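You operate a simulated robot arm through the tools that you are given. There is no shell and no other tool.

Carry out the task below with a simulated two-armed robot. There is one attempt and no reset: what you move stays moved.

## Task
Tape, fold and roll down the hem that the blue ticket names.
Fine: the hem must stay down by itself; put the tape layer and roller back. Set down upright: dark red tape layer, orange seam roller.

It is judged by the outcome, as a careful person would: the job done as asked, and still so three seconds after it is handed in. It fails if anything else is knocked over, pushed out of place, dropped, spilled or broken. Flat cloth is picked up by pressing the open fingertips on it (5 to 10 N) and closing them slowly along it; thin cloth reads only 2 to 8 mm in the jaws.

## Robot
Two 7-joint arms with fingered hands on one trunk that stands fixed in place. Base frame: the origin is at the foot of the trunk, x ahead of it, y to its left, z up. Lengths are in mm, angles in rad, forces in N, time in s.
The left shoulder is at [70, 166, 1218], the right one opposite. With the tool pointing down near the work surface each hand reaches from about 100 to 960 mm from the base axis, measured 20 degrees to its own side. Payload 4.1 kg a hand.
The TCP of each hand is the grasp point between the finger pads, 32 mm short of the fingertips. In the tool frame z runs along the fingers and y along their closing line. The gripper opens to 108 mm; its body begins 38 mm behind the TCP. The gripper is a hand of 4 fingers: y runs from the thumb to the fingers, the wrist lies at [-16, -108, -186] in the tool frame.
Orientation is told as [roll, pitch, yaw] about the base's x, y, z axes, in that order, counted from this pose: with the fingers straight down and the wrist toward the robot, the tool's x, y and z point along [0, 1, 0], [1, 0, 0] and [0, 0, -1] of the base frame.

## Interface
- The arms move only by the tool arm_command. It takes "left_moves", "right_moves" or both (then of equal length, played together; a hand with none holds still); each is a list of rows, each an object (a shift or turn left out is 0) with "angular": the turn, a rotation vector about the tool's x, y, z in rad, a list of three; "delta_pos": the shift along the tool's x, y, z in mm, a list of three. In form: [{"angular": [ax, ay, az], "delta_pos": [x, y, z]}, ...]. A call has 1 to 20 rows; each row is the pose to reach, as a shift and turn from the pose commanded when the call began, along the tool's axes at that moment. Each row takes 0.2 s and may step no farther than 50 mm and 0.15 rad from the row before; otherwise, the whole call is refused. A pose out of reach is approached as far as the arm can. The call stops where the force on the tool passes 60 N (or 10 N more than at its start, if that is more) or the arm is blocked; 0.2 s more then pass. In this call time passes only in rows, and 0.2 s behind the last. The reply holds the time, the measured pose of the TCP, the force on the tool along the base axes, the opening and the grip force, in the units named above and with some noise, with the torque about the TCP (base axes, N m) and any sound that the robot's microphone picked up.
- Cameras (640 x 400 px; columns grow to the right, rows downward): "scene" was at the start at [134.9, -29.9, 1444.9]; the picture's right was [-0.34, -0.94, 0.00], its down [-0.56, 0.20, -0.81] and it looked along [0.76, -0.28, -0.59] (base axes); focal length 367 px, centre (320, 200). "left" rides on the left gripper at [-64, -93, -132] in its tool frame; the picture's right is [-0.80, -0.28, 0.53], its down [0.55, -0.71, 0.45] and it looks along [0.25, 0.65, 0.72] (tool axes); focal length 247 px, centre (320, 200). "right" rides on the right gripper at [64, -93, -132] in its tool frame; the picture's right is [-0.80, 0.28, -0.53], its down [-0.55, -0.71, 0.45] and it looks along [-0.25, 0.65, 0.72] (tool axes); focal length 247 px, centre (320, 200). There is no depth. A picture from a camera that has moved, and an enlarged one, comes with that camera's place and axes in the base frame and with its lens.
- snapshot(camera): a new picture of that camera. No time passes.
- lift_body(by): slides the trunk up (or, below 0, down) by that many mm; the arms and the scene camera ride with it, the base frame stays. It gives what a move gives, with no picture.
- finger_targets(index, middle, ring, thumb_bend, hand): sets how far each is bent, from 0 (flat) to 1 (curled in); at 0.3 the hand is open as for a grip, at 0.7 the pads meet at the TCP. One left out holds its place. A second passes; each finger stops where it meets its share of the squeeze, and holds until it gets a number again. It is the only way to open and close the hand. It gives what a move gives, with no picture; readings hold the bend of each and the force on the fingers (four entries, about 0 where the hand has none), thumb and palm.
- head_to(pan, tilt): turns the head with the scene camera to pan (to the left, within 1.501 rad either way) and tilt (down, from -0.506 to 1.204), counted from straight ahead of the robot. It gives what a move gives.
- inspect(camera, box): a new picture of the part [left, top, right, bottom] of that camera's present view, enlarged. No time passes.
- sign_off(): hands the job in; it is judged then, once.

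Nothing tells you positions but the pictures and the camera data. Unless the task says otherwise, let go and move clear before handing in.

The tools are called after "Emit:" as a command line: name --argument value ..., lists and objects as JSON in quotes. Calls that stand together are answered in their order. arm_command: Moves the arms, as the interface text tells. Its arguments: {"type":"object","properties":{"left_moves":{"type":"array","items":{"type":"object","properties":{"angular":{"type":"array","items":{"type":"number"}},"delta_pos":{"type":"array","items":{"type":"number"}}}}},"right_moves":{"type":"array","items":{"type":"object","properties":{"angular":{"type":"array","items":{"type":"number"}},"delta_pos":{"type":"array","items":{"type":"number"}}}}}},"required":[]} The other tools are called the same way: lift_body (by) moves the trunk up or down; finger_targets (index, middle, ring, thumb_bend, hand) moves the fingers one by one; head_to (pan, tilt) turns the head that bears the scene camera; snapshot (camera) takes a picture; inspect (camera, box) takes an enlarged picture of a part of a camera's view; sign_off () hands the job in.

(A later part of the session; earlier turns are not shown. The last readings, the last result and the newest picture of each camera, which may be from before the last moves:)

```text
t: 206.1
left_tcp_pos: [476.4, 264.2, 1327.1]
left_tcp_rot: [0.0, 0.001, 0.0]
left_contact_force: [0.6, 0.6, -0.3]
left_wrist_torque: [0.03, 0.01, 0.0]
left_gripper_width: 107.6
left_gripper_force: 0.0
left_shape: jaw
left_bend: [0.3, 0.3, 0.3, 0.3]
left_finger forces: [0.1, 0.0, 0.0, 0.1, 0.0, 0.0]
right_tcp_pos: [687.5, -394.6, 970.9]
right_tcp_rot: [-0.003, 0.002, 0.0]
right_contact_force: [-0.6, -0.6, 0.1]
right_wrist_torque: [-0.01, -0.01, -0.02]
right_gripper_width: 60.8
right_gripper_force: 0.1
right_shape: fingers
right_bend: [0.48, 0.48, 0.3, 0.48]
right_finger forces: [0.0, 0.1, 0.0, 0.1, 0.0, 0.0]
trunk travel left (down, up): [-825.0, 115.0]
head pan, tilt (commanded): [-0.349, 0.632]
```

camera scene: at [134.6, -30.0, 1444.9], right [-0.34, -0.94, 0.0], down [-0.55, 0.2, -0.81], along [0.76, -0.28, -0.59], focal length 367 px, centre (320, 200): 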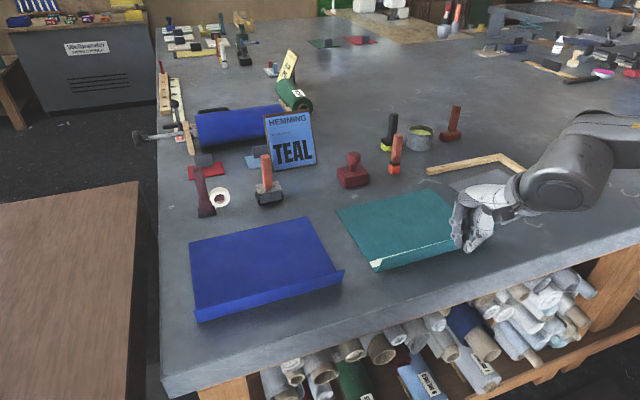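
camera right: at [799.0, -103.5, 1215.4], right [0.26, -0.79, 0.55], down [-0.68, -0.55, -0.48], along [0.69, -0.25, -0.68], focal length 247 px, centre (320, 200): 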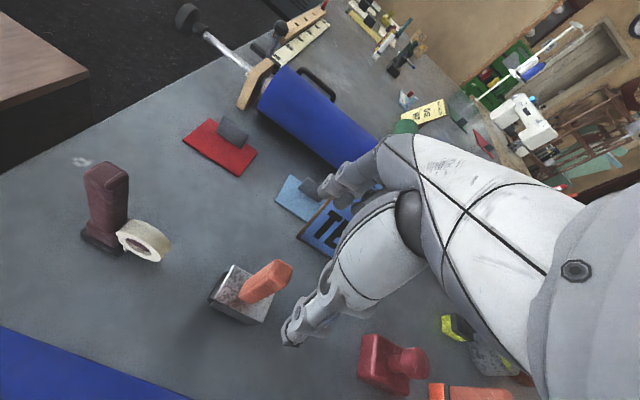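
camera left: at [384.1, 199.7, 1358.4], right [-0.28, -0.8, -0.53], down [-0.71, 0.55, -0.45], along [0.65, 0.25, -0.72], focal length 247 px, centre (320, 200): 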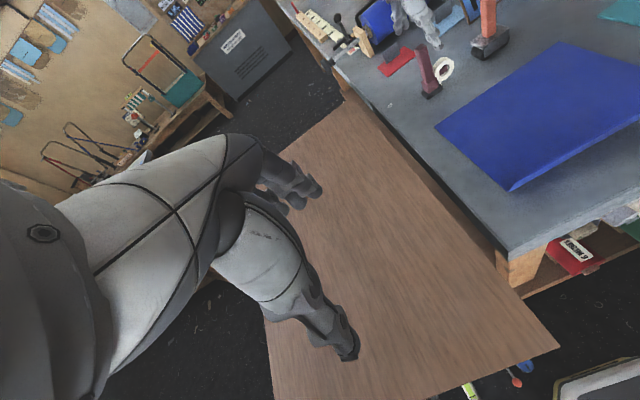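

No palm contact yet; a few more millimetres.

Emit:
arm_command --right_moves '[{"delta_pos": [0, 0, 2]}]'

Emit:
arm_command --right_moves '[{"delta_pos": [0, 0, 2]}]'

Emit:
arm_command --right_moves '[{"delta_pos": [0, 0, 2]}]'

Emit:
inspect --camera "scene" --box '[350, 190, 450, 280]'

```text
t: 206.4
left_tcp_pos: [475.4, 263.2, 1327.6]
left_tcp_rot: [0.001, -0.001, 0.001]
left_contact_force: [-0.2, 0.4, 0.0]
left_wrist_torque: [0.0, 0.01, 0.02]
left_gripper_width: 107.7
left_gripper_force: 0.0
left_shape: jaw
left_bend: [0.3, 0.3, 0.3, 0.3]
left_finger forces: [0.0, 0.1, 0.0, 0.1, 0.0, 0.1]
right_tcp_pos: [687.6, -394.0, 969.1]
right_tcp_rot: [-0.003, 0.002, 0.0]
right_contact_force: [-0.3, 0.4, -0.4]
right_wrist_torque: [0.0, -0.01, -0.03]
right_gripper_width: 60.6
right_gripper_force: 0.2
right_shape: fingers
right_bend: [0.48, 0.48, 0.3, 0.48]
right_finger forces: [0.1, 0.1, 0.0, 0.0, 0.0, 0.0]
trunk travel left (down, up): [-825.0, 115.0]
head pan, tilt (commanded): [-0.349, 0.632]
```

```text
t: 206.8
left_tcp_pos: [476.2, 265.0, 1325.9]
left_tcp_rot: [0.0, 0.001, -0.001]
left_contact_force: [-0.1, -0.1, -0.1]
left_wrist_torque: [-0.01, 0.04, 0.0]
left_gripper_width: 107.6
left_gripper_force: 0.2
left_shape: jaw
left_bend: [0.3, 0.3, 0.3, 0.3]
left_finger forces: [0.1, 0.1, 0.0, 0.0, 0.0, 0.1]
right_tcp_pos: [687.6, -394.8, 969.0]
right_tcp_rot: [-0.002, 0.003, 0.0]
right_contact_force: [0.3, -0.1, -0.5]
right_wrist_torque: [-0.02, -0.01, 0.03]
right_gripper_width: 60.5
right_gripper_force: 0.5
right_shape: fingers
right_bend: [0.48, 0.48, 0.3, 0.48]
right_finger forces: [0.0, 0.0, 0.0, 0.0, 0.4, 0.0]
trunk travel left (down, up): [-825.0, 115.0]
head pan, tilt (commanded): [-0.349, 0.632]
```

```text
t: 207.2
left_tcp_pos: [476.7, 263.5, 1326.1]
left_tcp_rot: [0.0, 0.0, 0.002]
left_contact_force: [0.3, 0.1, -0.8]
left_wrist_torque: [0.0, -0.01, 0.03]
left_gripper_width: 107.7
left_gripper_force: 0.0
left_shape: jaw
left_bend: [0.3, 0.3, 0.3, 0.3]
left_finger forces: [0.0, 0.0, 0.0, 0.1, 0.1, 0.0]
right_tcp_pos: [688.1, -395.2, 964.7]
right_tcp_rot: [-0.003, 0.004, 0.001]
right_contact_force: [-0.7, 1.2, 0.4]
right_wrist_torque: [-0.01, 0.0, 0.01]
right_gripper_width: 60.6
right_gripper_force: 0.3
right_shape: fingers
right_bend: [0.48, 0.48, 0.3, 0.48]
right_finger forces: [0.0, 0.1, 0.1, 0.0, 0.7, 0.1]
trunk travel left (down, up): [-825.0, 115.0]
head pan, tilt (commanded): [-0.349, 0.632]
```

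```text
4.44 times, centred on (400, 235) of scene
camera zoom: at [134.7, -29.7, 1544.9], right [-0.34, -0.94, 0.0], down [-0.56, 0.2, -0.81], along [0.76, -0.28, -0.59], focal length 1630 px, centre (-36, 44)
```

zoom: 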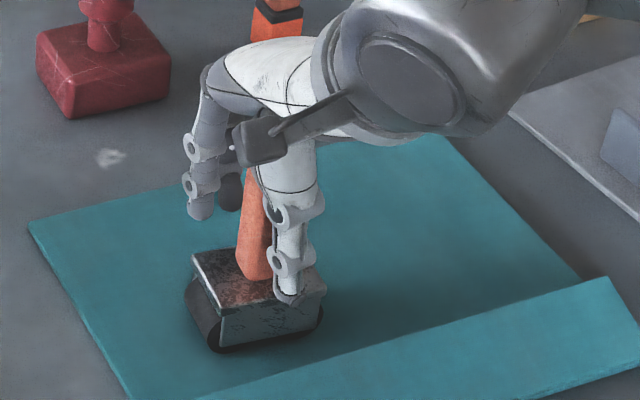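

The palm doesn't reach it, and the thumb tip is touching the block, so I'll raise 7 mm and use a light, flush finger grip.

Emit:
arm_command --right_moves '[{"delta_pos": [0, 0, -4]}, {"delta_pos": [0, 0, -7.5]}]'

Emit:
finger_targets --hand "right" --index 0.58 --middle 0.58 --thumb_bend 0.58

Emit:
finger_targets --hand "right" --index 0.7 --middle 0.7 --thumb_bend 0.69

Emit:
inspect --camera "scene" --box '[350, 190, 450, 280]'

Emit:
inspect --camera "right" --box '[200, 190, 400, 350]'

```text
t: 207.8
left_tcp_pos: [477.1, 264.0, 1327.4]
left_tcp_rot: [0.0, 0.002, -0.001]
left_contact_force: [-0.7, 0.2, -0.7]
left_wrist_torque: [-0.01, 0.02, 0.03]
left_gripper_width: 107.7
left_gripper_force: 0.1
left_shape: jaw
left_bend: [0.3, 0.3, 0.3, 0.3]
left_finger forces: [0.0, 0.1, 0.0, 0.0, 0.0, 0.1]
right_tcp_pos: [686.7, -394.2, 972.7]
right_tcp_rot: [-0.004, 0.005, -0.001]
right_contact_force: [-0.9, -1.4, 0.6]
right_wrist_torque: [-0.02, -0.02, 0.02]
right_gripper_width: 60.5
right_gripper_force: 0.2
right_shape: fingers
right_bend: [0.48, 0.48, 0.3, 0.48]
right_finger forces: [0.0, 0.0, 0.1, 0.1, 0.0, 0.1]
trunk travel left (down, up): [-825.0, 115.0]
head pan, tilt (commanded): [-0.349, 0.632]
```

```text
t: 208.8
left_tcp_pos: [475.5, 263.6, 1327.9]
left_tcp_rot: [-0.002, 0.0, -0.001]
left_contact_force: [-0.5, 0.5, -0.2]
left_wrist_torque: [0.0, 0.0, -0.03]
left_gripper_width: 107.7
left_gripper_force: 0.0
left_shape: jaw
left_bend: [0.3, 0.3, 0.3, 0.3]
left_finger forces: [0.0, 0.0, 0.1, 0.0, 0.1, 0.0]
right_tcp_pos: [687.2, -395.4, 974.1]
right_tcp_rot: [-0.004, 0.004, 0.0]
right_contact_force: [-0.8, -0.2, 0.4]
right_wrist_torque: [0.0, 0.04, -0.02]
right_gripper_width: 38.3
right_gripper_force: 0.3
right_shape: fingers
right_bend: [0.57, 0.57, 0.3, 0.56]
right_finger forces: [0.0, 0.1, 0.1, 0.0, 0.8, 0.0]
trunk travel left (down, up): [-825.0, 115.0]
head pan, tilt (commanded): [-0.349, 0.632]
```

```text
t: 209.8
left_tcp_pos: [476.8, 264.7, 1327.0]
left_tcp_rot: [0.0, 0.0, 0.0]
left_contact_force: [0.1, 0.2, -0.2]
left_wrist_torque: [-0.01, 0.0, 0.02]
left_gripper_width: 107.7
left_gripper_force: 0.2
left_shape: jaw
left_bend: [0.3, 0.3, 0.3, 0.3]
left_finger forces: [0.0, 0.0, 0.0, 0.1, 0.0, 0.1]
right_tcp_pos: [688.7, -393.7, 974.0]
right_tcp_rot: [-0.004, 0.001, 0.0]
right_contact_force: [-1.1, -0.4, 0.4]
right_wrist_torque: [-0.01, 0.03, -0.02]
right_gripper_width: 21.3
right_gripper_force: 6.8
right_shape: fingers
right_bend: [0.65, 0.67, 0.3, 0.63]
right_finger forces: [3.3, 3.4, 0.0, 0.1, 7.2, 0.1]
trunk travel left (down, up): [-825.0, 115.0]
head pan, tilt (commanded): [-0.349, 0.632]
```

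```text
4.44 times, centred on (400, 235) of scene
camera zoom: at [134.9, -29.9, 1544.9], right [-0.34, -0.94, 0.0], down [-0.56, 0.2, -0.81], along [0.76, -0.28, -0.59], focal length 1630 px, centre (-36, 44)
```

zoom: 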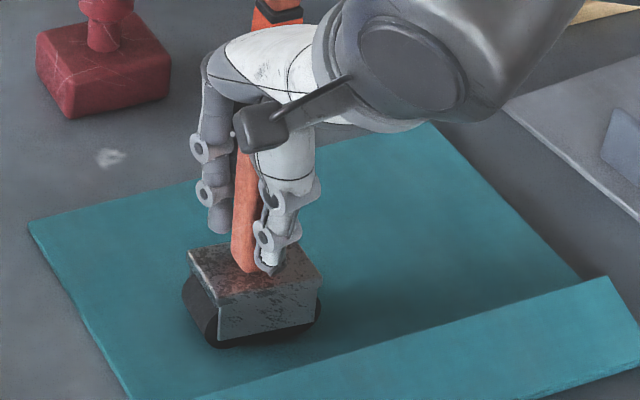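

```text
2.50 times, centred on (300, 270) of right
camera zoom: at [595.2, -329.0, 1104.8], right [0.29, -0.8, 0.53], down [-0.71, -0.55, -0.44], along [0.65, -0.25, -0.72], focal length 617 px, centre (370, 25)
```

zoom: 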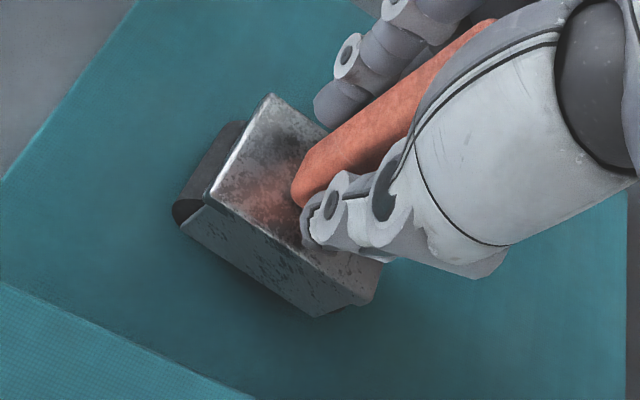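

Flush and balanced (3.3/3.4/7.2 N), roller square to the hand. Adding a little squeeze, then lifting and moving over the hem.

Emit:
finger_targets --hand "right" --index 0.71 --middle 0.73 --thumb_bend 0.72

Emit:
arm_command --right_moves '[{"delta_pos": [0, 0, -10]}, {"delta_pos": [0, 0, -30]}, {"delta_pos": [0, 0, -55]}]'

Emit:
inspect --camera "scene" --box '[340, 170, 460, 270]'

```text
t: 210.8
left_tcp_pos: [476.4, 263.1, 1326.7]
left_tcp_rot: [-0.001, 0.001, 0.002]
left_contact_force: [0.3, -0.7, 0.3]
left_wrist_torque: [-0.01, 0.02, 0.01]
left_gripper_width: 107.5
left_gripper_force: 0.0
left_shape: jaw
left_bend: [0.3, 0.3, 0.3, 0.3]
left_finger forces: [0.0, 0.0, 0.0, 0.1, 0.0, 0.1]
right_tcp_pos: [687.1, -394.6, 972.9]
right_tcp_rot: [-0.004, 0.004, -0.001]
right_contact_force: [0.9, 0.1, -0.2]
right_wrist_torque: [-0.03, -0.03, 0.0]
right_gripper_width: 17.3
right_gripper_force: 10.1
right_shape: fingers
right_bend: [0.71, 0.66, 0.3, 0.63]
right_finger forces: [2.8, 7.8, 0.1, 0.0, 10.0, 0.0]
trunk travel left (down, up): [-825.0, 115.0]
head pan, tilt (commanded): [-0.349, 0.632]
```

```text
t: 211.7
left_tcp_pos: [475.6, 264.9, 1328.0]
left_tcp_rot: [0.0, 0.0, 0.0]
left_contact_force: [-0.3, -0.6, -0.2]
left_wrist_torque: [-0.02, -0.03, 0.01]
left_gripper_width: 107.3
left_gripper_force: 0.0
left_shape: jaw
left_bend: [0.3, 0.3, 0.3, 0.3]
left_finger forces: [0.0, 0.0, 0.0, 0.0, 0.0, 0.1]
right_tcp_pos: [687.6, -394.5, 1028.2]
right_tcp_rot: [-0.004, 0.005, 0.0]
right_contact_force: [0.6, 0.6, -2.0]
right_wrist_torque: [-0.01, -0.02, -0.01]
right_gripper_width: 17.6
right_gripper_force: 10.3
right_shape: fingers
right_bend: [0.71, 0.66, 0.3, 0.63]
right_finger forces: [2.8, 7.7, 0.0, 0.0, 9.9, 0.0]
trunk travel left (down, up): [-825.0, 115.0]
head pan, tilt (commanded): [-0.349, 0.632]
```

```text
4.00 times, centred on (400, 220) of scene
camera zoom: at [134.7, -29.7, 1544.9], right [-0.34, -0.94, 0.0], down [-0.56, 0.2, -0.81], along [0.76, -0.28, -0.59], focal length 1466 px, centre (0, 120)
```

zoom: 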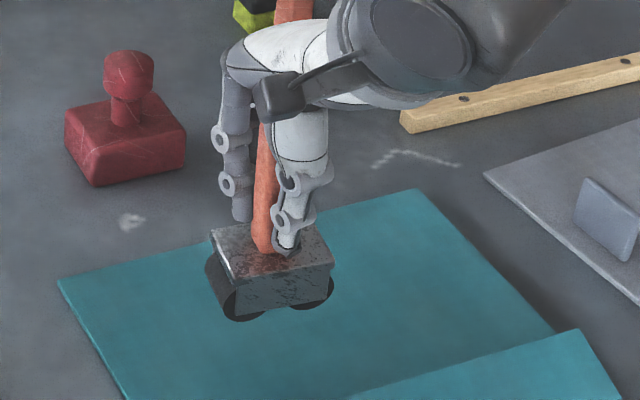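

The roller stays square. I'll go to the far −y end first with a slight negative hand yaw, so I can roll the whole length in one pass toward +y. Testing the reach in the air.

Emit:
arm_command --right_moves '[{"delta_pos": [-31, -16, 0], "angular": [0, 0, 0.02]}, {"delta_pos": [-63, -33, 0], "angular": [0, 0, 0.04]}, {"delta_pos": [-94, -49, 0], "angular": [0, 0, 0.06]}, {"delta_pos": [-126, -66, 0], "angular": [0, 0, 0.08]}, {"delta_pos": [-156, -82, 0], "angular": [0, 0, 0.1]}]'

Emit:
inspect --camera "scene" --box '[380, 180, 520, 310]'

```text
t: 212.8
left_tcp_pos: [475.6, 262.2, 1327.1]
left_tcp_rot: [0.0, 0.001, 0.002]
left_contact_force: [-0.3, 0.5, -0.5]
left_wrist_torque: [0.01, 0.01, -0.02]
left_gripper_width: 107.7
left_gripper_force: 0.1
left_shape: jaw
left_bend: [0.3, 0.3, 0.3, 0.3]
left_finger forces: [0.1, 0.1, 0.0, 0.1, 0.0, 0.0]
right_tcp_pos: [605.0, -551.6, 1028.5]
right_tcp_rot: [-0.004, 0.002, -0.099]
right_contact_force: [0.0, 1.6, -3.1]
right_wrist_torque: [0.03, -0.05, -0.01]
right_gripper_width: 17.3
right_gripper_force: 10.5
right_shape: fingers
right_bend: [0.71, 0.66, 0.3, 0.63]
right_finger forces: [2.7, 7.8, 0.0, 0.1, 10.0, 0.0]
trunk travel left (down, up): [-825.0, 115.0]
head pan, tilt (commanded): [-0.349, 0.632]
```

```text
3.08 times, centred on (450, 245) of scene
camera zoom: at [133.8, -31.2, 1545.0], right [-0.34, -0.94, 0.0], down [-0.55, 0.2, -0.81], along [0.76, -0.28, -0.59], focal length 1128 px, centre (-80, 62)
```

zoom: 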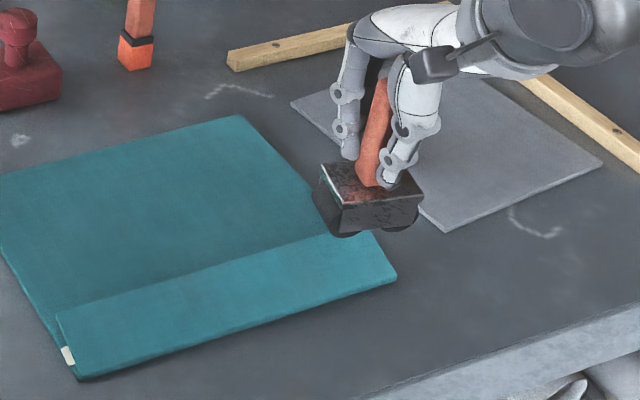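

Reachable with no flags. Lowering here onto the leaning flap at its −y end.

Emit:
arm_command --right_moves '[{"delta_pos": [4, -1.4, 10]}, {"delta_pos": [4, -1.4, 22]}, {"delta_pos": [4, -1.4, 30]}]'

Emit:
inspect --camera "scene" --box '[400, 210, 510, 310]'

Emit:
arm_command --right_moves '[{"delta_pos": [0, 0, 5]}, {"delta_pos": [0, 0, 9]}]'

Emit:
inspect --camera "scene" --box '[400, 210, 510, 310]'

```text
t: 213.7
left_tcp_pos: [476.1, 264.5, 1328.0]
left_tcp_rot: [0.0, 0.0, 0.0]
left_contact_force: [0.4, -0.4, -0.8]
left_wrist_torque: [0.0, 0.04, 0.01]
left_gripper_width: 107.5
left_gripper_force: 0.1
left_shape: jaw
left_bend: [0.3, 0.3, 0.3, 0.3]
left_finger forces: [0.0, 0.0, 0.0, 0.0, 0.0, 0.1]
right_tcp_pos: [604.3, -546.8, 997.8]
right_tcp_rot: [-0.003, 0.004, -0.099]
right_contact_force: [-0.4, -0.9, -2.3]
right_wrist_torque: [-0.01, -0.03, 0.0]
right_gripper_width: 17.6
right_gripper_force: 9.8
right_shape: fingers
right_bend: [0.71, 0.66, 0.3, 0.63]
right_finger forces: [2.5, 7.9, 0.1, 0.0, 9.9, 0.0]
trunk travel left (down, up): [-825.0, 115.0]
head pan, tilt (commanded): [-0.349, 0.632]
```

```text
4.00 times, centred on (455, 260) of scene
camera zoom: at [135.8, -30.0, 1544.8], right [-0.34, -0.94, 0.0], down [-0.56, 0.2, -0.81], along [0.76, -0.28, -0.59], focal length 1466 px, centre (-220, -40)
```

zoom: 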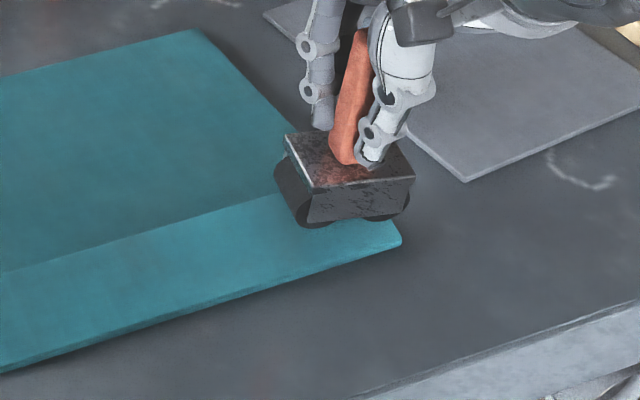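

```text
t: 214.2
left_tcp_pos: [476.1, 263.0, 1326.9]
left_tcp_rot: [0.0, -0.001, 0.0]
left_contact_force: [-0.8, -0.7, 0.2]
left_wrist_torque: [-0.04, -0.02, 0.03]
left_gripper_width: 107.4
left_gripper_force: 0.0
left_shape: jaw
left_bend: [0.3, 0.3, 0.3, 0.3]
left_finger forces: [0.0, 0.0, 0.1, 0.1, 0.0, 0.0]
right_tcp_pos: [605.1, -546.3, 989.8]
right_tcp_rot: [-0.002, 0.005, -0.102]
right_contact_force: [0.8, -0.8, -2.3]
right_wrist_torque: [0.01, -0.01, 0.01]
right_gripper_width: 17.8
right_gripper_force: 9.8
right_shape: fingers
right_bend: [0.71, 0.66, 0.3, 0.63]
right_finger forces: [2.6, 7.9, 0.0, 0.0, 9.8, 0.0]
trunk travel left (down, up): [-825.0, 115.0]
head pan, tilt (commanded): [-0.349, 0.632]
```

```text
4.00 times, centred on (455, 260) of scene
camera zoom: at [135.6, -30.2, 1544.8], right [-0.34, -0.94, 0.0], down [-0.56, 0.2, -0.81], along [0.76, -0.28, -0.59], focal length 1466 px, centre (-220, -40)
```

zoom: 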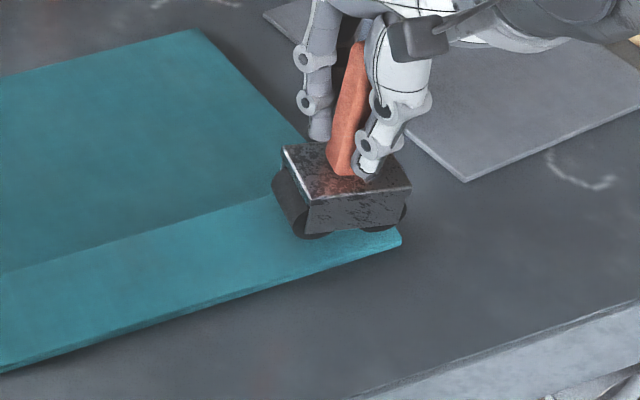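

The roller looks yawed about −0.2 here. I'll check with the wrist camera before pressing.

Emit:
inspect --camera "right" --box '[160, 180, 400, 370]'

Emit:
inspect --camera "scene" --box '[460, 230, 510, 280]'

```text
2.11 times, centred on (280, 275) of right
camera zoom: at [519.3, -472.3, 1120.6], right [0.2, -0.82, 0.53], down [-0.76, -0.48, -0.44], along [0.62, -0.32, -0.72], focal length 520 px, centre (404, 42)
```

zoom: 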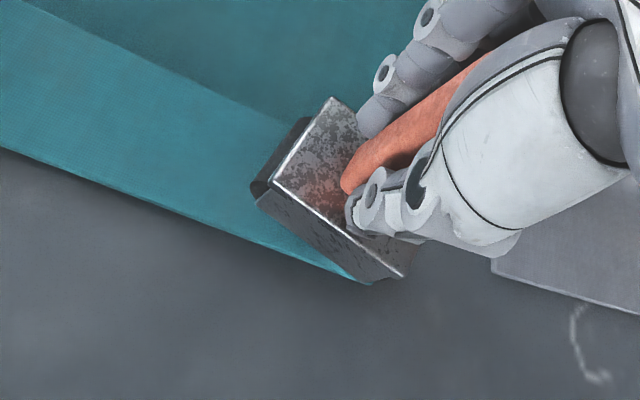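

```text
8.00 times, centred on (485, 255) of scene
camera zoom: at [135.6, -30.2, 1544.8], right [-0.34, -0.94, 0.0], down [-0.56, 0.2, -0.81], along [0.76, -0.28, -0.59], focal length 2933 px, centre (-1000, -240)
```

zoom: 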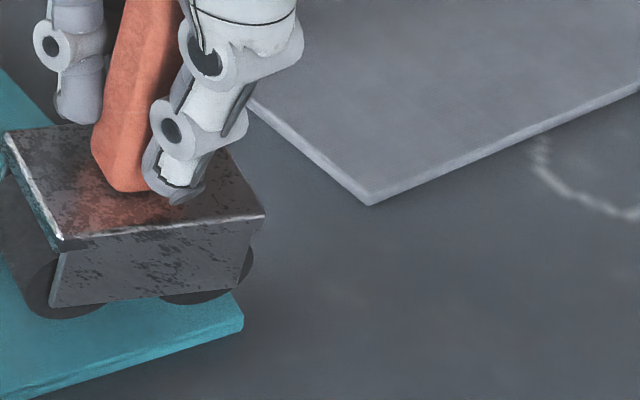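

The roller's yaw is −0.16 and its centre near (611, −554). I'll shift it to (604, −549) and press down there; while rolling I'll let it follow its heading and bring the yaw back as reach allows.

Emit:
arm_command --right_moves '[{"delta_pos": [4.3, -7.5, 0]}, {"delta_pos": [4.3, -7.5, 3]}]'

Emit:
arm_command --right_moves '[{"delta_pos": [0, 0, 3]}]'

Emit:
arm_command --right_moves '[{"delta_pos": [0, 0, 3]}]'

Emit:
inspect --camera "scene" --box '[400, 220, 510, 310]'

```text
t: 214.8
left_tcp_pos: [476.8, 263.7, 1326.8]
left_tcp_rot: [-0.001, -0.001, -0.002]
left_contact_force: [0.4, 0.1, -0.3]
left_wrist_torque: [0.02, 0.03, -0.03]
left_gripper_width: 107.6
left_gripper_force: 0.0
left_shape: jaw
left_bend: [0.3, 0.3, 0.3, 0.3]
left_finger forces: [0.0, 0.1, 0.0, 0.1, 0.0, 0.0]
right_tcp_pos: [598.4, -542.0, 987.6]
right_tcp_rot: [-0.003, 0.003, -0.1]
right_contact_force: [-0.1, 0.3, -3.0]
right_wrist_torque: [0.05, 0.01, -0.02]
right_gripper_width: 17.5
right_gripper_force: 10.5
right_shape: fingers
right_bend: [0.71, 0.66, 0.3, 0.63]
right_finger forces: [2.7, 7.8, 0.1, 0.0, 9.9, 0.0]
trunk travel left (down, up): [-825.0, 115.0]
head pan, tilt (commanded): [-0.349, 0.632]
```

```text
t: 215.2
left_tcp_pos: [475.5, 263.7, 1326.9]
left_tcp_rot: [0.001, -0.001, 0.0]
left_contact_force: [0.4, 0.3, -0.5]
left_wrist_torque: [0.02, 0.0, -0.04]
left_gripper_width: 107.6
left_gripper_force: 0.1
left_shape: jaw
left_bend: [0.3, 0.3, 0.3, 0.3]
left_finger forces: [0.1, 0.0, 0.0, 0.0, 0.1, 0.0]
right_tcp_pos: [596.6, -542.1, 984.3]
right_tcp_rot: [-0.005, 0.003, -0.098]
right_contact_force: [0.0, -0.1, -2.4]
right_wrist_torque: [0.02, -0.04, -0.02]
right_gripper_width: 17.4
right_gripper_force: 10.4
right_shape: fingers
right_bend: [0.71, 0.66, 0.3, 0.63]
right_finger forces: [2.6, 7.8, 0.0, 0.1, 10.0, 0.0]
trunk travel left (down, up): [-825.0, 115.0]
head pan, tilt (commanded): [-0.349, 0.632]
```

```text
t: 215.7
left_tcp_pos: [476.9, 263.0, 1328.1]
left_tcp_rot: [0.0, -0.002, 0.0]
left_contact_force: [0.2, 0.7, 0.4]
left_wrist_torque: [-0.03, -0.02, -0.02]
left_gripper_width: 107.5
left_gripper_force: 0.1
left_shape: jaw
left_bend: [0.3, 0.3, 0.3, 0.3]
left_finger forces: [0.0, 0.0, 0.1, 0.1, 0.0, 0.0]
right_tcp_pos: [597.7, -541.6, 980.6]
right_tcp_rot: [-0.004, 0.004, -0.101]
right_contact_force: [-0.2, 1.1, -2.7]
right_wrist_torque: [0.05, 0.02, 0.0]
right_gripper_width: 17.3
right_gripper_force: 10.5
right_shape: fingers
right_bend: [0.71, 0.66, 0.3, 0.63]
right_finger forces: [2.6, 7.9, 0.0, 0.0, 9.9, 0.1]
trunk travel left (down, up): [-825.0, 115.0]
head pan, tilt (commanded): [-0.349, 0.632]
```

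```text
4.44 times, centred on (455, 265) of scene
camera zoom: at [135.3, -30.2, 1544.9], right [-0.34, -0.94, 0.0], down [-0.56, 0.2, -0.81], along [0.76, -0.28, -0.59], focal length 1630 px, centre (-280, -89)
```

zoom: 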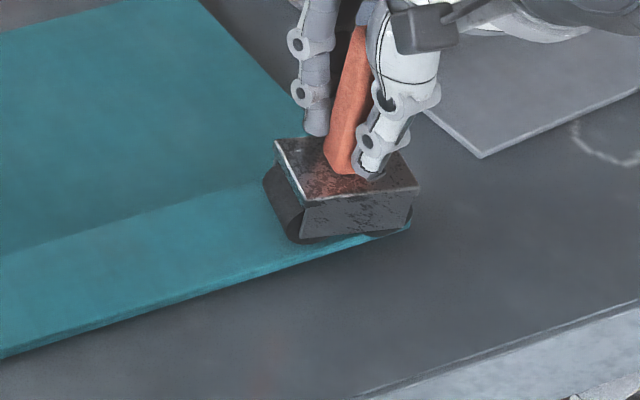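

Shifting it 4 mm away from the crease edge and continuing down to contact.

Emit:
arm_command --right_moves '[{"delta_pos": [0.4, 4, 1]}]'

Emit:
arm_command --right_moves '[{"delta_pos": [0, 0, 2]}]'

Emit:
arm_command --right_moves '[{"delta_pos": [0, 0, 1.5]}]'

Emit:
arm_command --right_moves '[{"delta_pos": [0, 0, 1.5]}]'

Emit:
inspect --camera "scene" --box '[400, 220, 510, 310]'

```text
t: 216.1
left_tcp_pos: [476.4, 263.6, 1326.8]
left_tcp_rot: [0.002, -0.001, 0.0]
left_contact_force: [0.1, -0.4, 0.6]
left_wrist_torque: [0.0, -0.02, 0.01]
left_gripper_width: 107.7
left_gripper_force: 0.0
left_shape: jaw
left_bend: [0.3, 0.3, 0.3, 0.3]
left_finger forces: [0.0, 0.1, 0.0, 0.1, 0.0, 0.1]
right_tcp_pos: [601.5, -542.2, 979.0]
right_tcp_rot: [-0.002, 0.004, -0.099]
right_contact_force: [-0.6, 0.5, -2.3]
right_wrist_torque: [0.0, 0.02, -0.01]
right_gripper_width: 17.4
right_gripper_force: 9.5
right_shape: fingers
right_bend: [0.71, 0.66, 0.3, 0.63]
right_finger forces: [2.6, 7.8, 0.1, 0.0, 10.0, 0.0]
trunk travel left (down, up): [-825.0, 115.0]
head pan, tilt (commanded): [-0.349, 0.632]
```

```text
t: 216.4
left_tcp_pos: [475.9, 264.0, 1326.5]
left_tcp_rot: [0.0, 0.0, -0.001]
left_contact_force: [-0.8, 0.1, 0.1]
left_wrist_torque: [0.02, -0.02, 0.0]
left_gripper_width: 107.7
left_gripper_force: 0.1
left_shape: jaw
left_bend: [0.3, 0.3, 0.3, 0.3]
left_finger forces: [0.1, 0.1, 0.0, 0.0, 0.0, 0.1]
right_tcp_pos: [602.2, -541.7, 976.7]
right_tcp_rot: [-0.005, 0.003, -0.098]
right_contact_force: [-0.5, -0.3, -2.3]
right_wrist_torque: [0.01, -0.01, -0.01]
right_gripper_width: 17.3
right_gripper_force: 10.2
right_shape: fingers
right_bend: [0.71, 0.66, 0.3, 0.63]
right_finger forces: [2.6, 7.8, 0.0, 0.0, 9.9, 0.0]
trunk travel left (down, up): [-825.0, 115.0]
head pan, tilt (commanded): [-0.349, 0.632]
```

```text
t: 216.8
left_tcp_pos: [476.2, 263.9, 1326.6]
left_tcp_rot: [0.0, -0.003, 0.001]
left_contact_force: [-0.1, -0.3, -0.4]
left_wrist_torque: [-0.02, 0.01, 0.0]
left_gripper_width: 107.7
left_gripper_force: 0.0
left_shape: jaw
left_bend: [0.3, 0.3, 0.3, 0.3]
left_finger forces: [0.0, 0.1, 0.0, 0.0, 0.0, 0.0]
right_tcp_pos: [601.6, -541.3, 975.9]
right_tcp_rot: [-0.004, 0.003, -0.1]
right_contact_force: [0.3, 0.9, -2.4]
right_wrist_torque: [0.01, 0.0, 0.01]
right_gripper_width: 17.5
right_gripper_force: 10.6
right_shape: fingers
right_bend: [0.71, 0.66, 0.3, 0.63]
right_finger forces: [2.6, 7.7, 0.0, 0.1, 9.9, 0.0]
trunk travel left (down, up): [-825.0, 115.0]
head pan, tilt (commanded): [-0.349, 0.632]
```

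```text
t: 217.2
left_tcp_pos: [476.7, 263.0, 1326.7]
left_tcp_rot: [0.001, 0.001, 0.0]
left_contact_force: [0.8, -0.6, 0.8]
left_wrist_torque: [0.03, -0.02, -0.02]
left_gripper_width: 107.5
left_gripper_force: 0.1
left_shape: jaw
left_bend: [0.3, 0.3, 0.3, 0.3]
left_finger forces: [0.0, 0.1, 0.0, 0.1, 0.0, 0.1]
right_tcp_pos: [602.3, -542.1, 974.6]
right_tcp_rot: [-0.003, 0.003, -0.1]
right_contact_force: [0.6, 0.0, -1.1]
right_wrist_torque: [0.06, 0.01, -0.03]
right_gripper_width: 17.2
right_gripper_force: 10.3
right_shape: fingers
right_bend: [0.71, 0.66, 0.3, 0.63]
right_finger forces: [2.9, 8.2, 0.1, 0.0, 9.9, 0.1]
trunk travel left (down, up): [-825.0, 115.0]
head pan, tilt (commanded): [-0.349, 0.632]
```

```text
4.44 times, centred on (455, 265) of scene
camera zoom: at [135.1, -29.9, 1544.9], right [-0.34, -0.94, 0.0], down [-0.56, 0.2, -0.81], along [0.76, -0.28, -0.59], focal length 1630 px, centre (-280, -89)
```

zoom: 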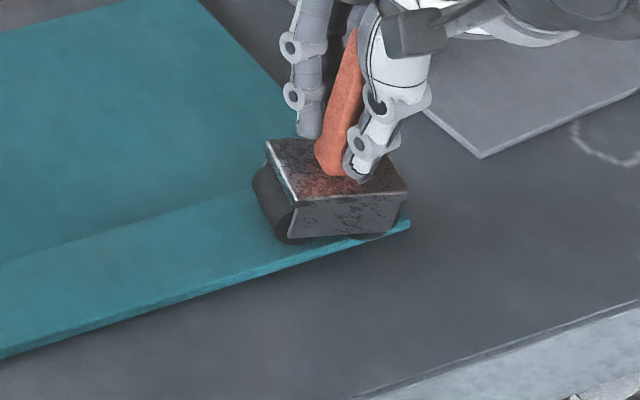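

Contact beginning. Pressing to about 12–15 N.

Emit:
arm_command --right_moves '[{"delta_pos": [0, 0, 1.5]}]'

Emit:
arm_command --right_moves '[{"delta_pos": [0, 0, 1.5]}]'

Emit:
arm_command --right_moves '[{"delta_pos": [0, 0, 1.5]}]'

Emit:
inspect --camera "scene" --box '[400, 220, 510, 310]'

```text
t: 217.7
left_tcp_pos: [477.0, 265.4, 1326.5]
left_tcp_rot: [0.0, 0.001, 0.0]
left_contact_force: [0.4, 0.0, -0.7]
left_wrist_torque: [-0.03, 0.02, -0.05]
left_gripper_width: 107.6
left_gripper_force: 0.0
left_shape: jaw
left_bend: [0.3, 0.3, 0.3, 0.3]
left_finger forces: [0.1, 0.1, 0.0, 0.1, 0.1, 0.0]
right_tcp_pos: [601.8, -541.2, 974.3]
right_tcp_rot: [-0.006, 0.001, -0.099]
right_contact_force: [0.6, -0.9, 2.6]
right_wrist_torque: [0.03, -0.04, 0.08]
right_gripper_width: 16.7
right_gripper_force: 10.8
right_shape: fingers
right_bend: [0.71, 0.66, 0.3, 0.63]
right_finger forces: [3.1, 9.0, 0.0, 0.1, 9.8, 0.0]
trunk travel left (down, up): [-825.0, 115.0]
head pan, tilt (commanded): [-0.349, 0.632]
```

```text
t: 218.1
left_tcp_pos: [475.1, 264.1, 1327.4]
left_tcp_rot: [0.001, -0.001, 0.0]
left_contact_force: [0.5, -0.7, -0.6]
left_wrist_torque: [0.03, -0.01, -0.01]
left_gripper_width: 107.6
left_gripper_force: 0.1
left_shape: jaw
left_bend: [0.3, 0.3, 0.3, 0.3]
left_finger forces: [0.0, 0.0, 0.0, 0.0, 0.1, 0.1]
right_tcp_pos: [601.7, -540.1, 973.4]
right_tcp_rot: [-0.005, -0.001, -0.098]
right_contact_force: [1.9, 0.2, 7.5]
right_wrist_torque: [-0.03, -0.03, 0.05]
right_gripper_width: 16.0
right_gripper_force: 11.6
right_shape: fingers
right_bend: [0.71, 0.65, 0.3, 0.64]
right_finger forces: [3.3, 10.0, 0.1, 0.0, 9.9, 0.1]
trunk travel left (down, up): [-825.0, 115.0]
head pan, tilt (commanded): [-0.349, 0.632]
```

```text
t: 218.4
left_tcp_pos: [475.1, 265.5, 1328.1]
left_tcp_rot: [-0.001, 0.002, 0.002]
left_contact_force: [0.0, 1.0, -0.1]
left_wrist_torque: [-0.01, 0.0, 0.0]
left_gripper_width: 107.7
left_gripper_force: 0.0
left_shape: jaw
left_bend: [0.3, 0.3, 0.3, 0.3]
left_finger forces: [0.0, 0.0, 0.1, 0.0, 0.0, 0.1]
right_tcp_pos: [602.0, -540.2, 972.1]
right_tcp_rot: [-0.005, 0.001, -0.102]
right_contact_force: [3.0, -1.8, 12.3]
right_wrist_torque: [-0.05, -0.03, 0.01]
right_gripper_width: 15.5
right_gripper_force: 12.5
right_shape: fingers
right_bend: [0.71, 0.65, 0.3, 0.64]
right_finger forces: [3.7, 11.4, 0.0, 0.0, 10.0, 0.1]
trunk travel left (down, up): [-825.0, 115.0]
head pan, tilt (commanded): [-0.349, 0.632]
```

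```text
4.44 times, centred on (455, 265) of scene
camera zoom: at [133.6, -28.3, 1545.2], right [-0.34, -0.94, 0.0], down [-0.55, 0.2, -0.81], along [0.76, -0.28, -0.59], focal length 1630 px, centre (-280, -89)
```

zoom: 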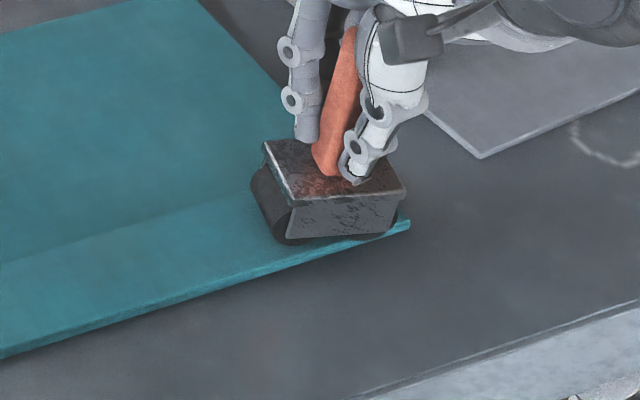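

About 15 N. Now rolling toward +y, gradually bringing the yaw back; first 25 mm as a check.

Emit:
arm_command --right_moves '[{"delta_pos": [4.99, -0.37, 0.1], "angular": [0, 0, -0.0107]}, {"delta_pos": [9.98, -0.73, 0.2], "angular": [0, 0, -0.0214]}, {"delta_pos": [14.96, -1.1, 0.3], "angular": [0, 0, -0.0321]}, {"delta_pos": [19.95, -1.47, 0.4], "angular": [0, 0, -0.0428]}, {"delta_pos": [24.94, -1.84, 0.5], "angular": [0, 0, -0.0535]}]'

Emit:
inspect --camera "scene" --box '[400, 220, 510, 310]'

```text
t: 219.7
left_tcp_pos: [476.0, 264.8, 1326.5]
left_tcp_rot: [-0.003, 0.0, 0.0]
left_contact_force: [0.5, 0.6, 0.0]
left_wrist_torque: [-0.02, 0.0, 0.02]
left_gripper_width: 107.4
left_gripper_force: 0.0
left_shape: jaw
left_bend: [0.3, 0.3, 0.3, 0.3]
left_finger forces: [0.0, 0.0, 0.0, 0.1, 0.0, 0.0]
right_tcp_pos: [600.3, -514.1, 971.8]
right_tcp_rot: [-0.005, 0.001, -0.045]
right_contact_force: [6.7, -1.8, 18.8]
right_wrist_torque: [-0.14, -0.22, 0.05]
right_gripper_width: 15.5
right_gripper_force: 15.0
right_shape: fingers
right_bend: [0.71, 0.64, 0.3, 0.65]
right_finger forces: [4.6, 15.2, 0.1, 0.1, 10.2, 0.0]
trunk travel left (down, up): [-825.0, 115.0]
head pan, tilt (commanded): [-0.349, 0.632]
```

```text
4.44 times, centred on (455, 265) of scene
camera zoom: at [133.6, -27.7, 1545.1], right [-0.34, -0.94, 0.0], down [-0.55, 0.2, -0.81], along [0.76, -0.28, -0.59], focal length 1630 px, centre (-280, -89)
```

zoom: 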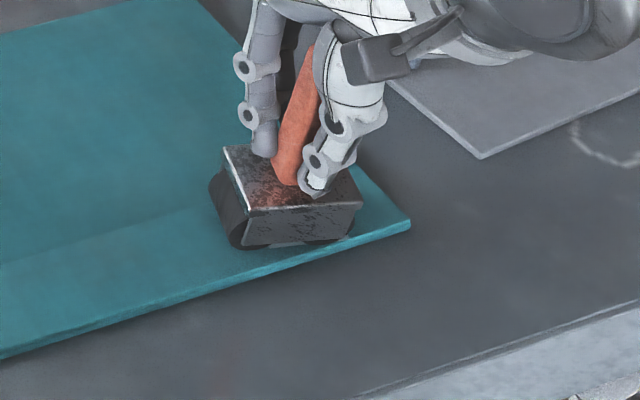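

It rolls and the rolled part behind stays down. The roller twists a bit in the grip, so I'll keep going while adding positive hand yaw as the reach frees up.

Emit:
arm_command --right_moves '[{"delta_pos": [5, 0, 0], "angular": [0, 0, -0.0121]}, {"delta_pos": [10, 0, 0], "angular": [0, 0, -0.0242]}, {"delta_pos": [15, 0, 0], "angular": [0, 0, -0.0363]}, {"delta_pos": [20, 0, 0], "angular": [0, 0, -0.0484]}, {"delta_pos": [25, 0, 0], "angular": [0, 0, -0.0605]}, {"delta_pos": [30, 0, 0], "angular": [0, 0, -0.0726]}, {"delta_pos": [35, 0, 0], "angular": [0, 0, -0.0847]}, {"delta_pos": [40, 0, 0], "angular": [0, 0, -0.0968]}]'

Emit:
inspect --camera "scene" --box '[380, 220, 510, 320]'

```text
t: 221.4
left_tcp_pos: [475.5, 265.4, 1326.6]
left_tcp_rot: [-0.002, 0.0, 0.001]
left_contact_force: [0.5, 0.1, -0.3]
left_wrist_torque: [-0.01, -0.01, -0.03]
left_gripper_width: 107.7
left_gripper_force: 0.0
left_shape: jaw
left_bend: [0.3, 0.3, 0.3, 0.3]
left_finger forces: [0.0, 0.1, 0.0, 0.0, 0.1, 0.1]
right_tcp_pos: [602.7, -475.7, 971.4]
right_tcp_rot: [-0.005, 0.003, 0.051]
right_contact_force: [7.1, -2.4, 14.4]
right_wrist_torque: [-0.24, -0.47, 0.0]
right_gripper_width: 13.1
right_gripper_force: 14.7
right_shape: fingers
right_bend: [0.71, 0.62, 0.3, 0.66]
right_finger forces: [3.1, 17.2, 0.0, 0.0, 9.3, 0.1]
trunk travel left (down, up): [-825.0, 115.0]
head pan, tilt (commanded): [-0.349, 0.632]
```

```text
4.00 times, centred on (445, 270) of scene
camera zoom: at [134.4, -28.3, 1545.0], right [-0.34, -0.94, 0.0], down [-0.55, 0.2, -0.81], along [0.76, -0.28, -0.59], focal length 1466 px, centre (-180, -80)
```

zoom: 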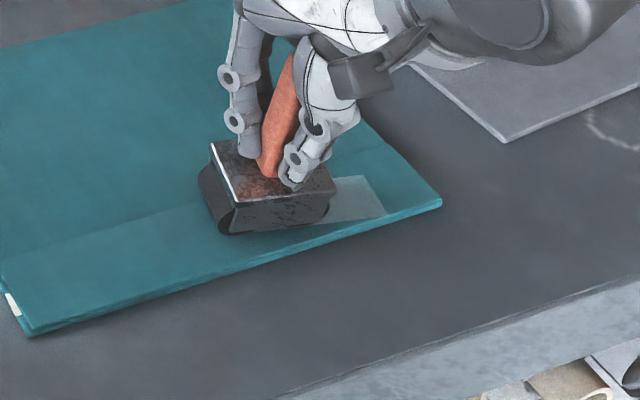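

A light pressed band is appearing behind the roller. It starts where the roller's centre was, so the ends will need the centre taken right over them. Continuing toward +y.

Emit:
arm_command --right_moves '[{"delta_pos": [4.98, 0.45, 0], "angular": [0, 0, -0.012]}, {"delta_pos": [9.97, 0.91, 0], "angular": [0, 0, -0.024]}, {"delta_pos": [14.95, 1.37, 0], "angular": [0, 0, -0.036]}, {"delta_pos": [19.93, 1.82, 0], "angular": [0, 0, -0.048]}, {"delta_pos": [24.9, 2.28, 0], "angular": [0, 0, -0.06]}, {"delta_pos": [29.9, 2.73, 0], "angular": [0, 0, -0.072]}, {"delta_pos": [34.9, 3.19, 0], "angular": [0, 0, -0.084]}, {"delta_pos": [39.9, 3.64, 0], "angular": [0, 0, -0.096]}, {"delta_pos": [44.8, 4.1, 0], "angular": [0, 0, -0.108]}, {"delta_pos": [49.8, 4.55, 0], "angular": [0, 0, -0.12]}]'

Emit:
inspect --camera "scene" --box '[360, 220, 510, 320]'

```text
t: 223.7
left_tcp_pos: [475.4, 265.3, 1326.0]
left_tcp_rot: [-0.001, 0.001, 0.0]
left_contact_force: [0.9, 0.4, -0.1]
left_wrist_torque: [0.0, 0.0, 0.0]
left_gripper_width: 107.5
left_gripper_force: 0.1
left_shape: jaw
left_bend: [0.3, 0.3, 0.3, 0.3]
left_finger forces: [0.0, 0.0, 0.1, 0.0, 0.0, 0.0]
right_tcp_pos: [605.1, -425.2, 970.1]
right_tcp_rot: [-0.003, 0.003, 0.172]
right_contact_force: [8.2, -0.6, 14.0]
right_wrist_torque: [-0.18, -0.42, -0.03]
right_gripper_width: 12.5
right_gripper_force: 14.8
right_shape: fingers
right_bend: [0.71, 0.62, 0.3, 0.66]
right_finger forces: [3.4, 16.7, 0.0, 0.1, 9.2, 0.0]
trunk travel left (down, up): [-825.0, 115.0]
head pan, tilt (commanded): [-0.349, 0.632]
```

```text
4.00 times, centred on (435, 270) of scene
camera zoom: at [134.2, -28.3, 1545.0], right [-0.34, -0.94, 0.0], down [-0.55, 0.2, -0.81], along [0.76, -0.28, -0.59], focal length 1466 px, centre (-140, -80)
```

zoom: 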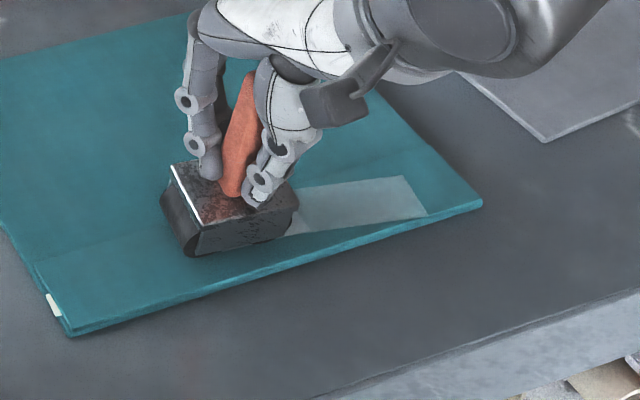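

The hem is staying down behind the roller along the whole rolled band. Continuing to the +y end.

Emit:
arm_command --right_moves '[{"delta_pos": [5.91, 1.03, 0], "angular": [0, 0, -0.005]}, {"delta_pos": [11.82, 2.05, 0], "angular": [0, 0, -0.01]}, {"delta_pos": [17.73, 3.08, 0], "angular": [0, 0, -0.015]}, {"delta_pos": [23.64, 4.1, 0], "angular": [0, 0, -0.02]}, {"delta_pos": [29.55, 5.13, 0], "angular": [0, 0, -0.025]}, {"delta_pos": [35.46, 6.16, 0], "angular": [0, 0, -0.03]}, {"delta_pos": [41.37, 7.18, 0], "angular": [0, 0, -0.035]}, {"delta_pos": [47.28, 8.21, 0], "angular": [0, 0, -0.04]}, {"delta_pos": [53.19, 9.23, 0], "angular": [0, 0, -0.045]}, {"delta_pos": [59.1, 10.26, 0], "angular": [0, 0, -0.05]}]'

Emit:
inspect --camera "scene" --box '[350, 220, 500, 320]'

```text
t: 225.8
left_tcp_pos: [474.5, 266.2, 1327.1]
left_tcp_rot: [-0.003, 0.001, 0.0]
left_contact_force: [0.7, 0.4, -0.1]
left_wrist_torque: [0.01, -0.01, 0.03]
left_gripper_width: 107.3
left_gripper_force: 0.1
left_shape: jaw
left_bend: [0.3, 0.3, 0.3, 0.3]
left_finger forces: [0.0, 0.0, 0.0, 0.1, 0.0, 0.0]
right_tcp_pos: [605.8, -365.4, 969.1]
right_tcp_rot: [-0.007, 0.004, 0.219]
right_contact_force: [7.2, -0.7, 15.4]
right_wrist_torque: [-0.11, -0.5, 0.04]
right_gripper_width: 12.3
right_gripper_force: 14.5
right_shape: fingers
right_bend: [0.71, 0.62, 0.3, 0.66]
right_finger forces: [3.6, 17.1, 0.0, 0.0, 9.2, 0.0]
trunk travel left (down, up): [-825.0, 115.0]
head pan, tilt (commanded): [-0.349, 0.632]
```

```text
4.00 times, centred on (425, 270) of scene
camera zoom: at [134.1, -28.2, 1545.1], right [-0.34, -0.94, 0.0], down [-0.55, 0.2, -0.81], along [0.76, -0.28, -0.59], focal length 1466 px, centre (-100, -80)
```

zoom: 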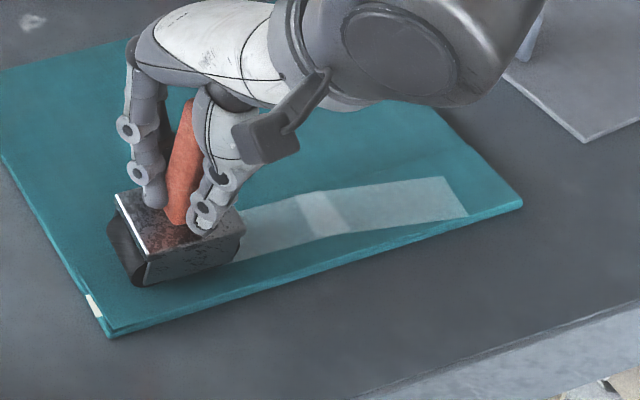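

Nearly there. Rolling on toward the +y edge.

Emit:
arm_command --right_moves '[{"delta_pos": [5.86, 1.3, 0]}, {"delta_pos": [11.71, 2.61, 0]}, {"delta_pos": [17.57, 3.91, 0]}, {"delta_pos": [23.43, 5.21, 0]}, {"delta_pos": [29.28, 6.52, 0]}, {"delta_pos": [35.14, 7.82, 0]}]'

Emit:
inspect --camera "scene" --box '[350, 220, 470, 320]'

```text
t: 227.2
left_tcp_pos: [474.9, 264.4, 1327.6]
left_tcp_rot: [-0.001, 0.0, -0.001]
left_contact_force: [0.4, -0.7, -0.6]
left_wrist_torque: [0.01, 0.0, -0.03]
left_gripper_width: 107.7
left_gripper_force: 0.0
left_shape: jaw
left_bend: [0.3, 0.3, 0.3, 0.3]
left_finger forces: [0.0, 0.0, 0.0, 0.1, 0.1, 0.1]
right_tcp_pos: [606.4, -329.7, 969.1]
right_tcp_rot: [-0.003, 0.007, 0.22]
right_contact_force: [3.3, 2.9, 8.9]
right_wrist_torque: [-0.01, -0.11, 0.03]
right_gripper_width: 11.7
right_gripper_force: 13.0
right_shape: fingers
right_bend: [0.71, 0.62, 0.3, 0.66]
right_finger forces: [4.2, 12.8, 0.0, 0.0, 9.6, 0.1]
trunk travel left (down, up): [-825.0, 115.0]
head pan, tilt (commanded): [-0.349, 0.632]
```

```text
4.00 times, centred on (410, 270) of scene
camera zoom: at [134.3, -28.7, 1544.9], right [-0.34, -0.94, 0.0], down [-0.55, 0.2, -0.81], along [0.76, -0.28, -0.59], focal length 1466 px, centre (-40, -80)
```

zoom: 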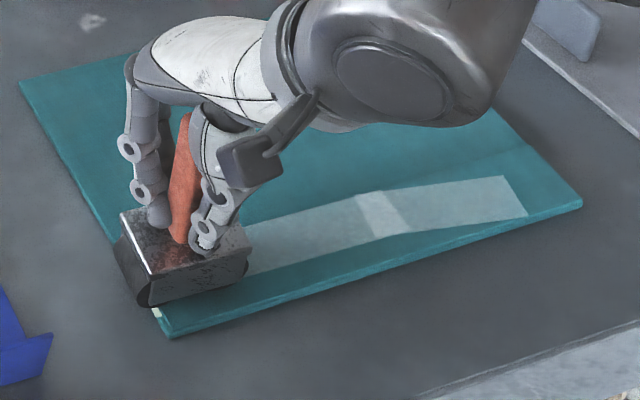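

The front drum is at the edge. Easing on in small steps so the centre covers the end of the hem.

Emit:
arm_command --right_moves '[{"delta_pos": [3.9, 0.87, 0]}, {"delta_pos": [7.81, 1.74, 0]}, {"delta_pos": [11.71, 2.61, 0]}]'

Emit:
inspect --camera "scene" --box '[350, 220, 470, 320]'

```text
t: 228.1
left_tcp_pos: [476.9, 264.7, 1327.4]
left_tcp_rot: [0.002, 0.001, 0.001]
left_contact_force: [0.9, -0.1, -0.3]
left_wrist_torque: [0.01, 0.01, -0.02]
left_gripper_width: 107.9
left_gripper_force: 0.0
left_shape: jaw
left_bend: [0.3, 0.3, 0.3, 0.3]
left_finger forces: [0.0, 0.0, 0.0, 0.1, 0.0, 0.0]
right_tcp_pos: [605.4, -319.4, 968.0]
right_tcp_rot: [-0.005, 0.007, 0.219]
right_contact_force: [-0.2, -0.2, -2.4]
right_wrist_torque: [0.0, -0.01, 0.03]
right_gripper_width: 12.3
right_gripper_force: 11.7
right_shape: fingers
right_bend: [0.71, 0.64, 0.3, 0.65]
right_finger forces: [4.0, 10.2, 0.0, 0.0, 9.6, 0.0]
trunk travel left (down, up): [-825.0, 115.0]
head pan, tilt (commanded): [-0.349, 0.632]
```

```text
4.00 times, centred on (410, 270) of scene
camera zoom: at [135.1, -30.0, 1544.8], right [-0.34, -0.94, 0.0], down [-0.56, 0.2, -0.81], along [0.76, -0.28, -0.59], focal length 1466 px, centre (-40, -80)
```

zoom: 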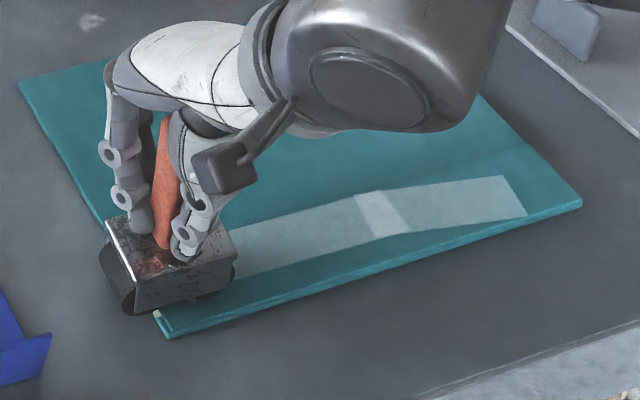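

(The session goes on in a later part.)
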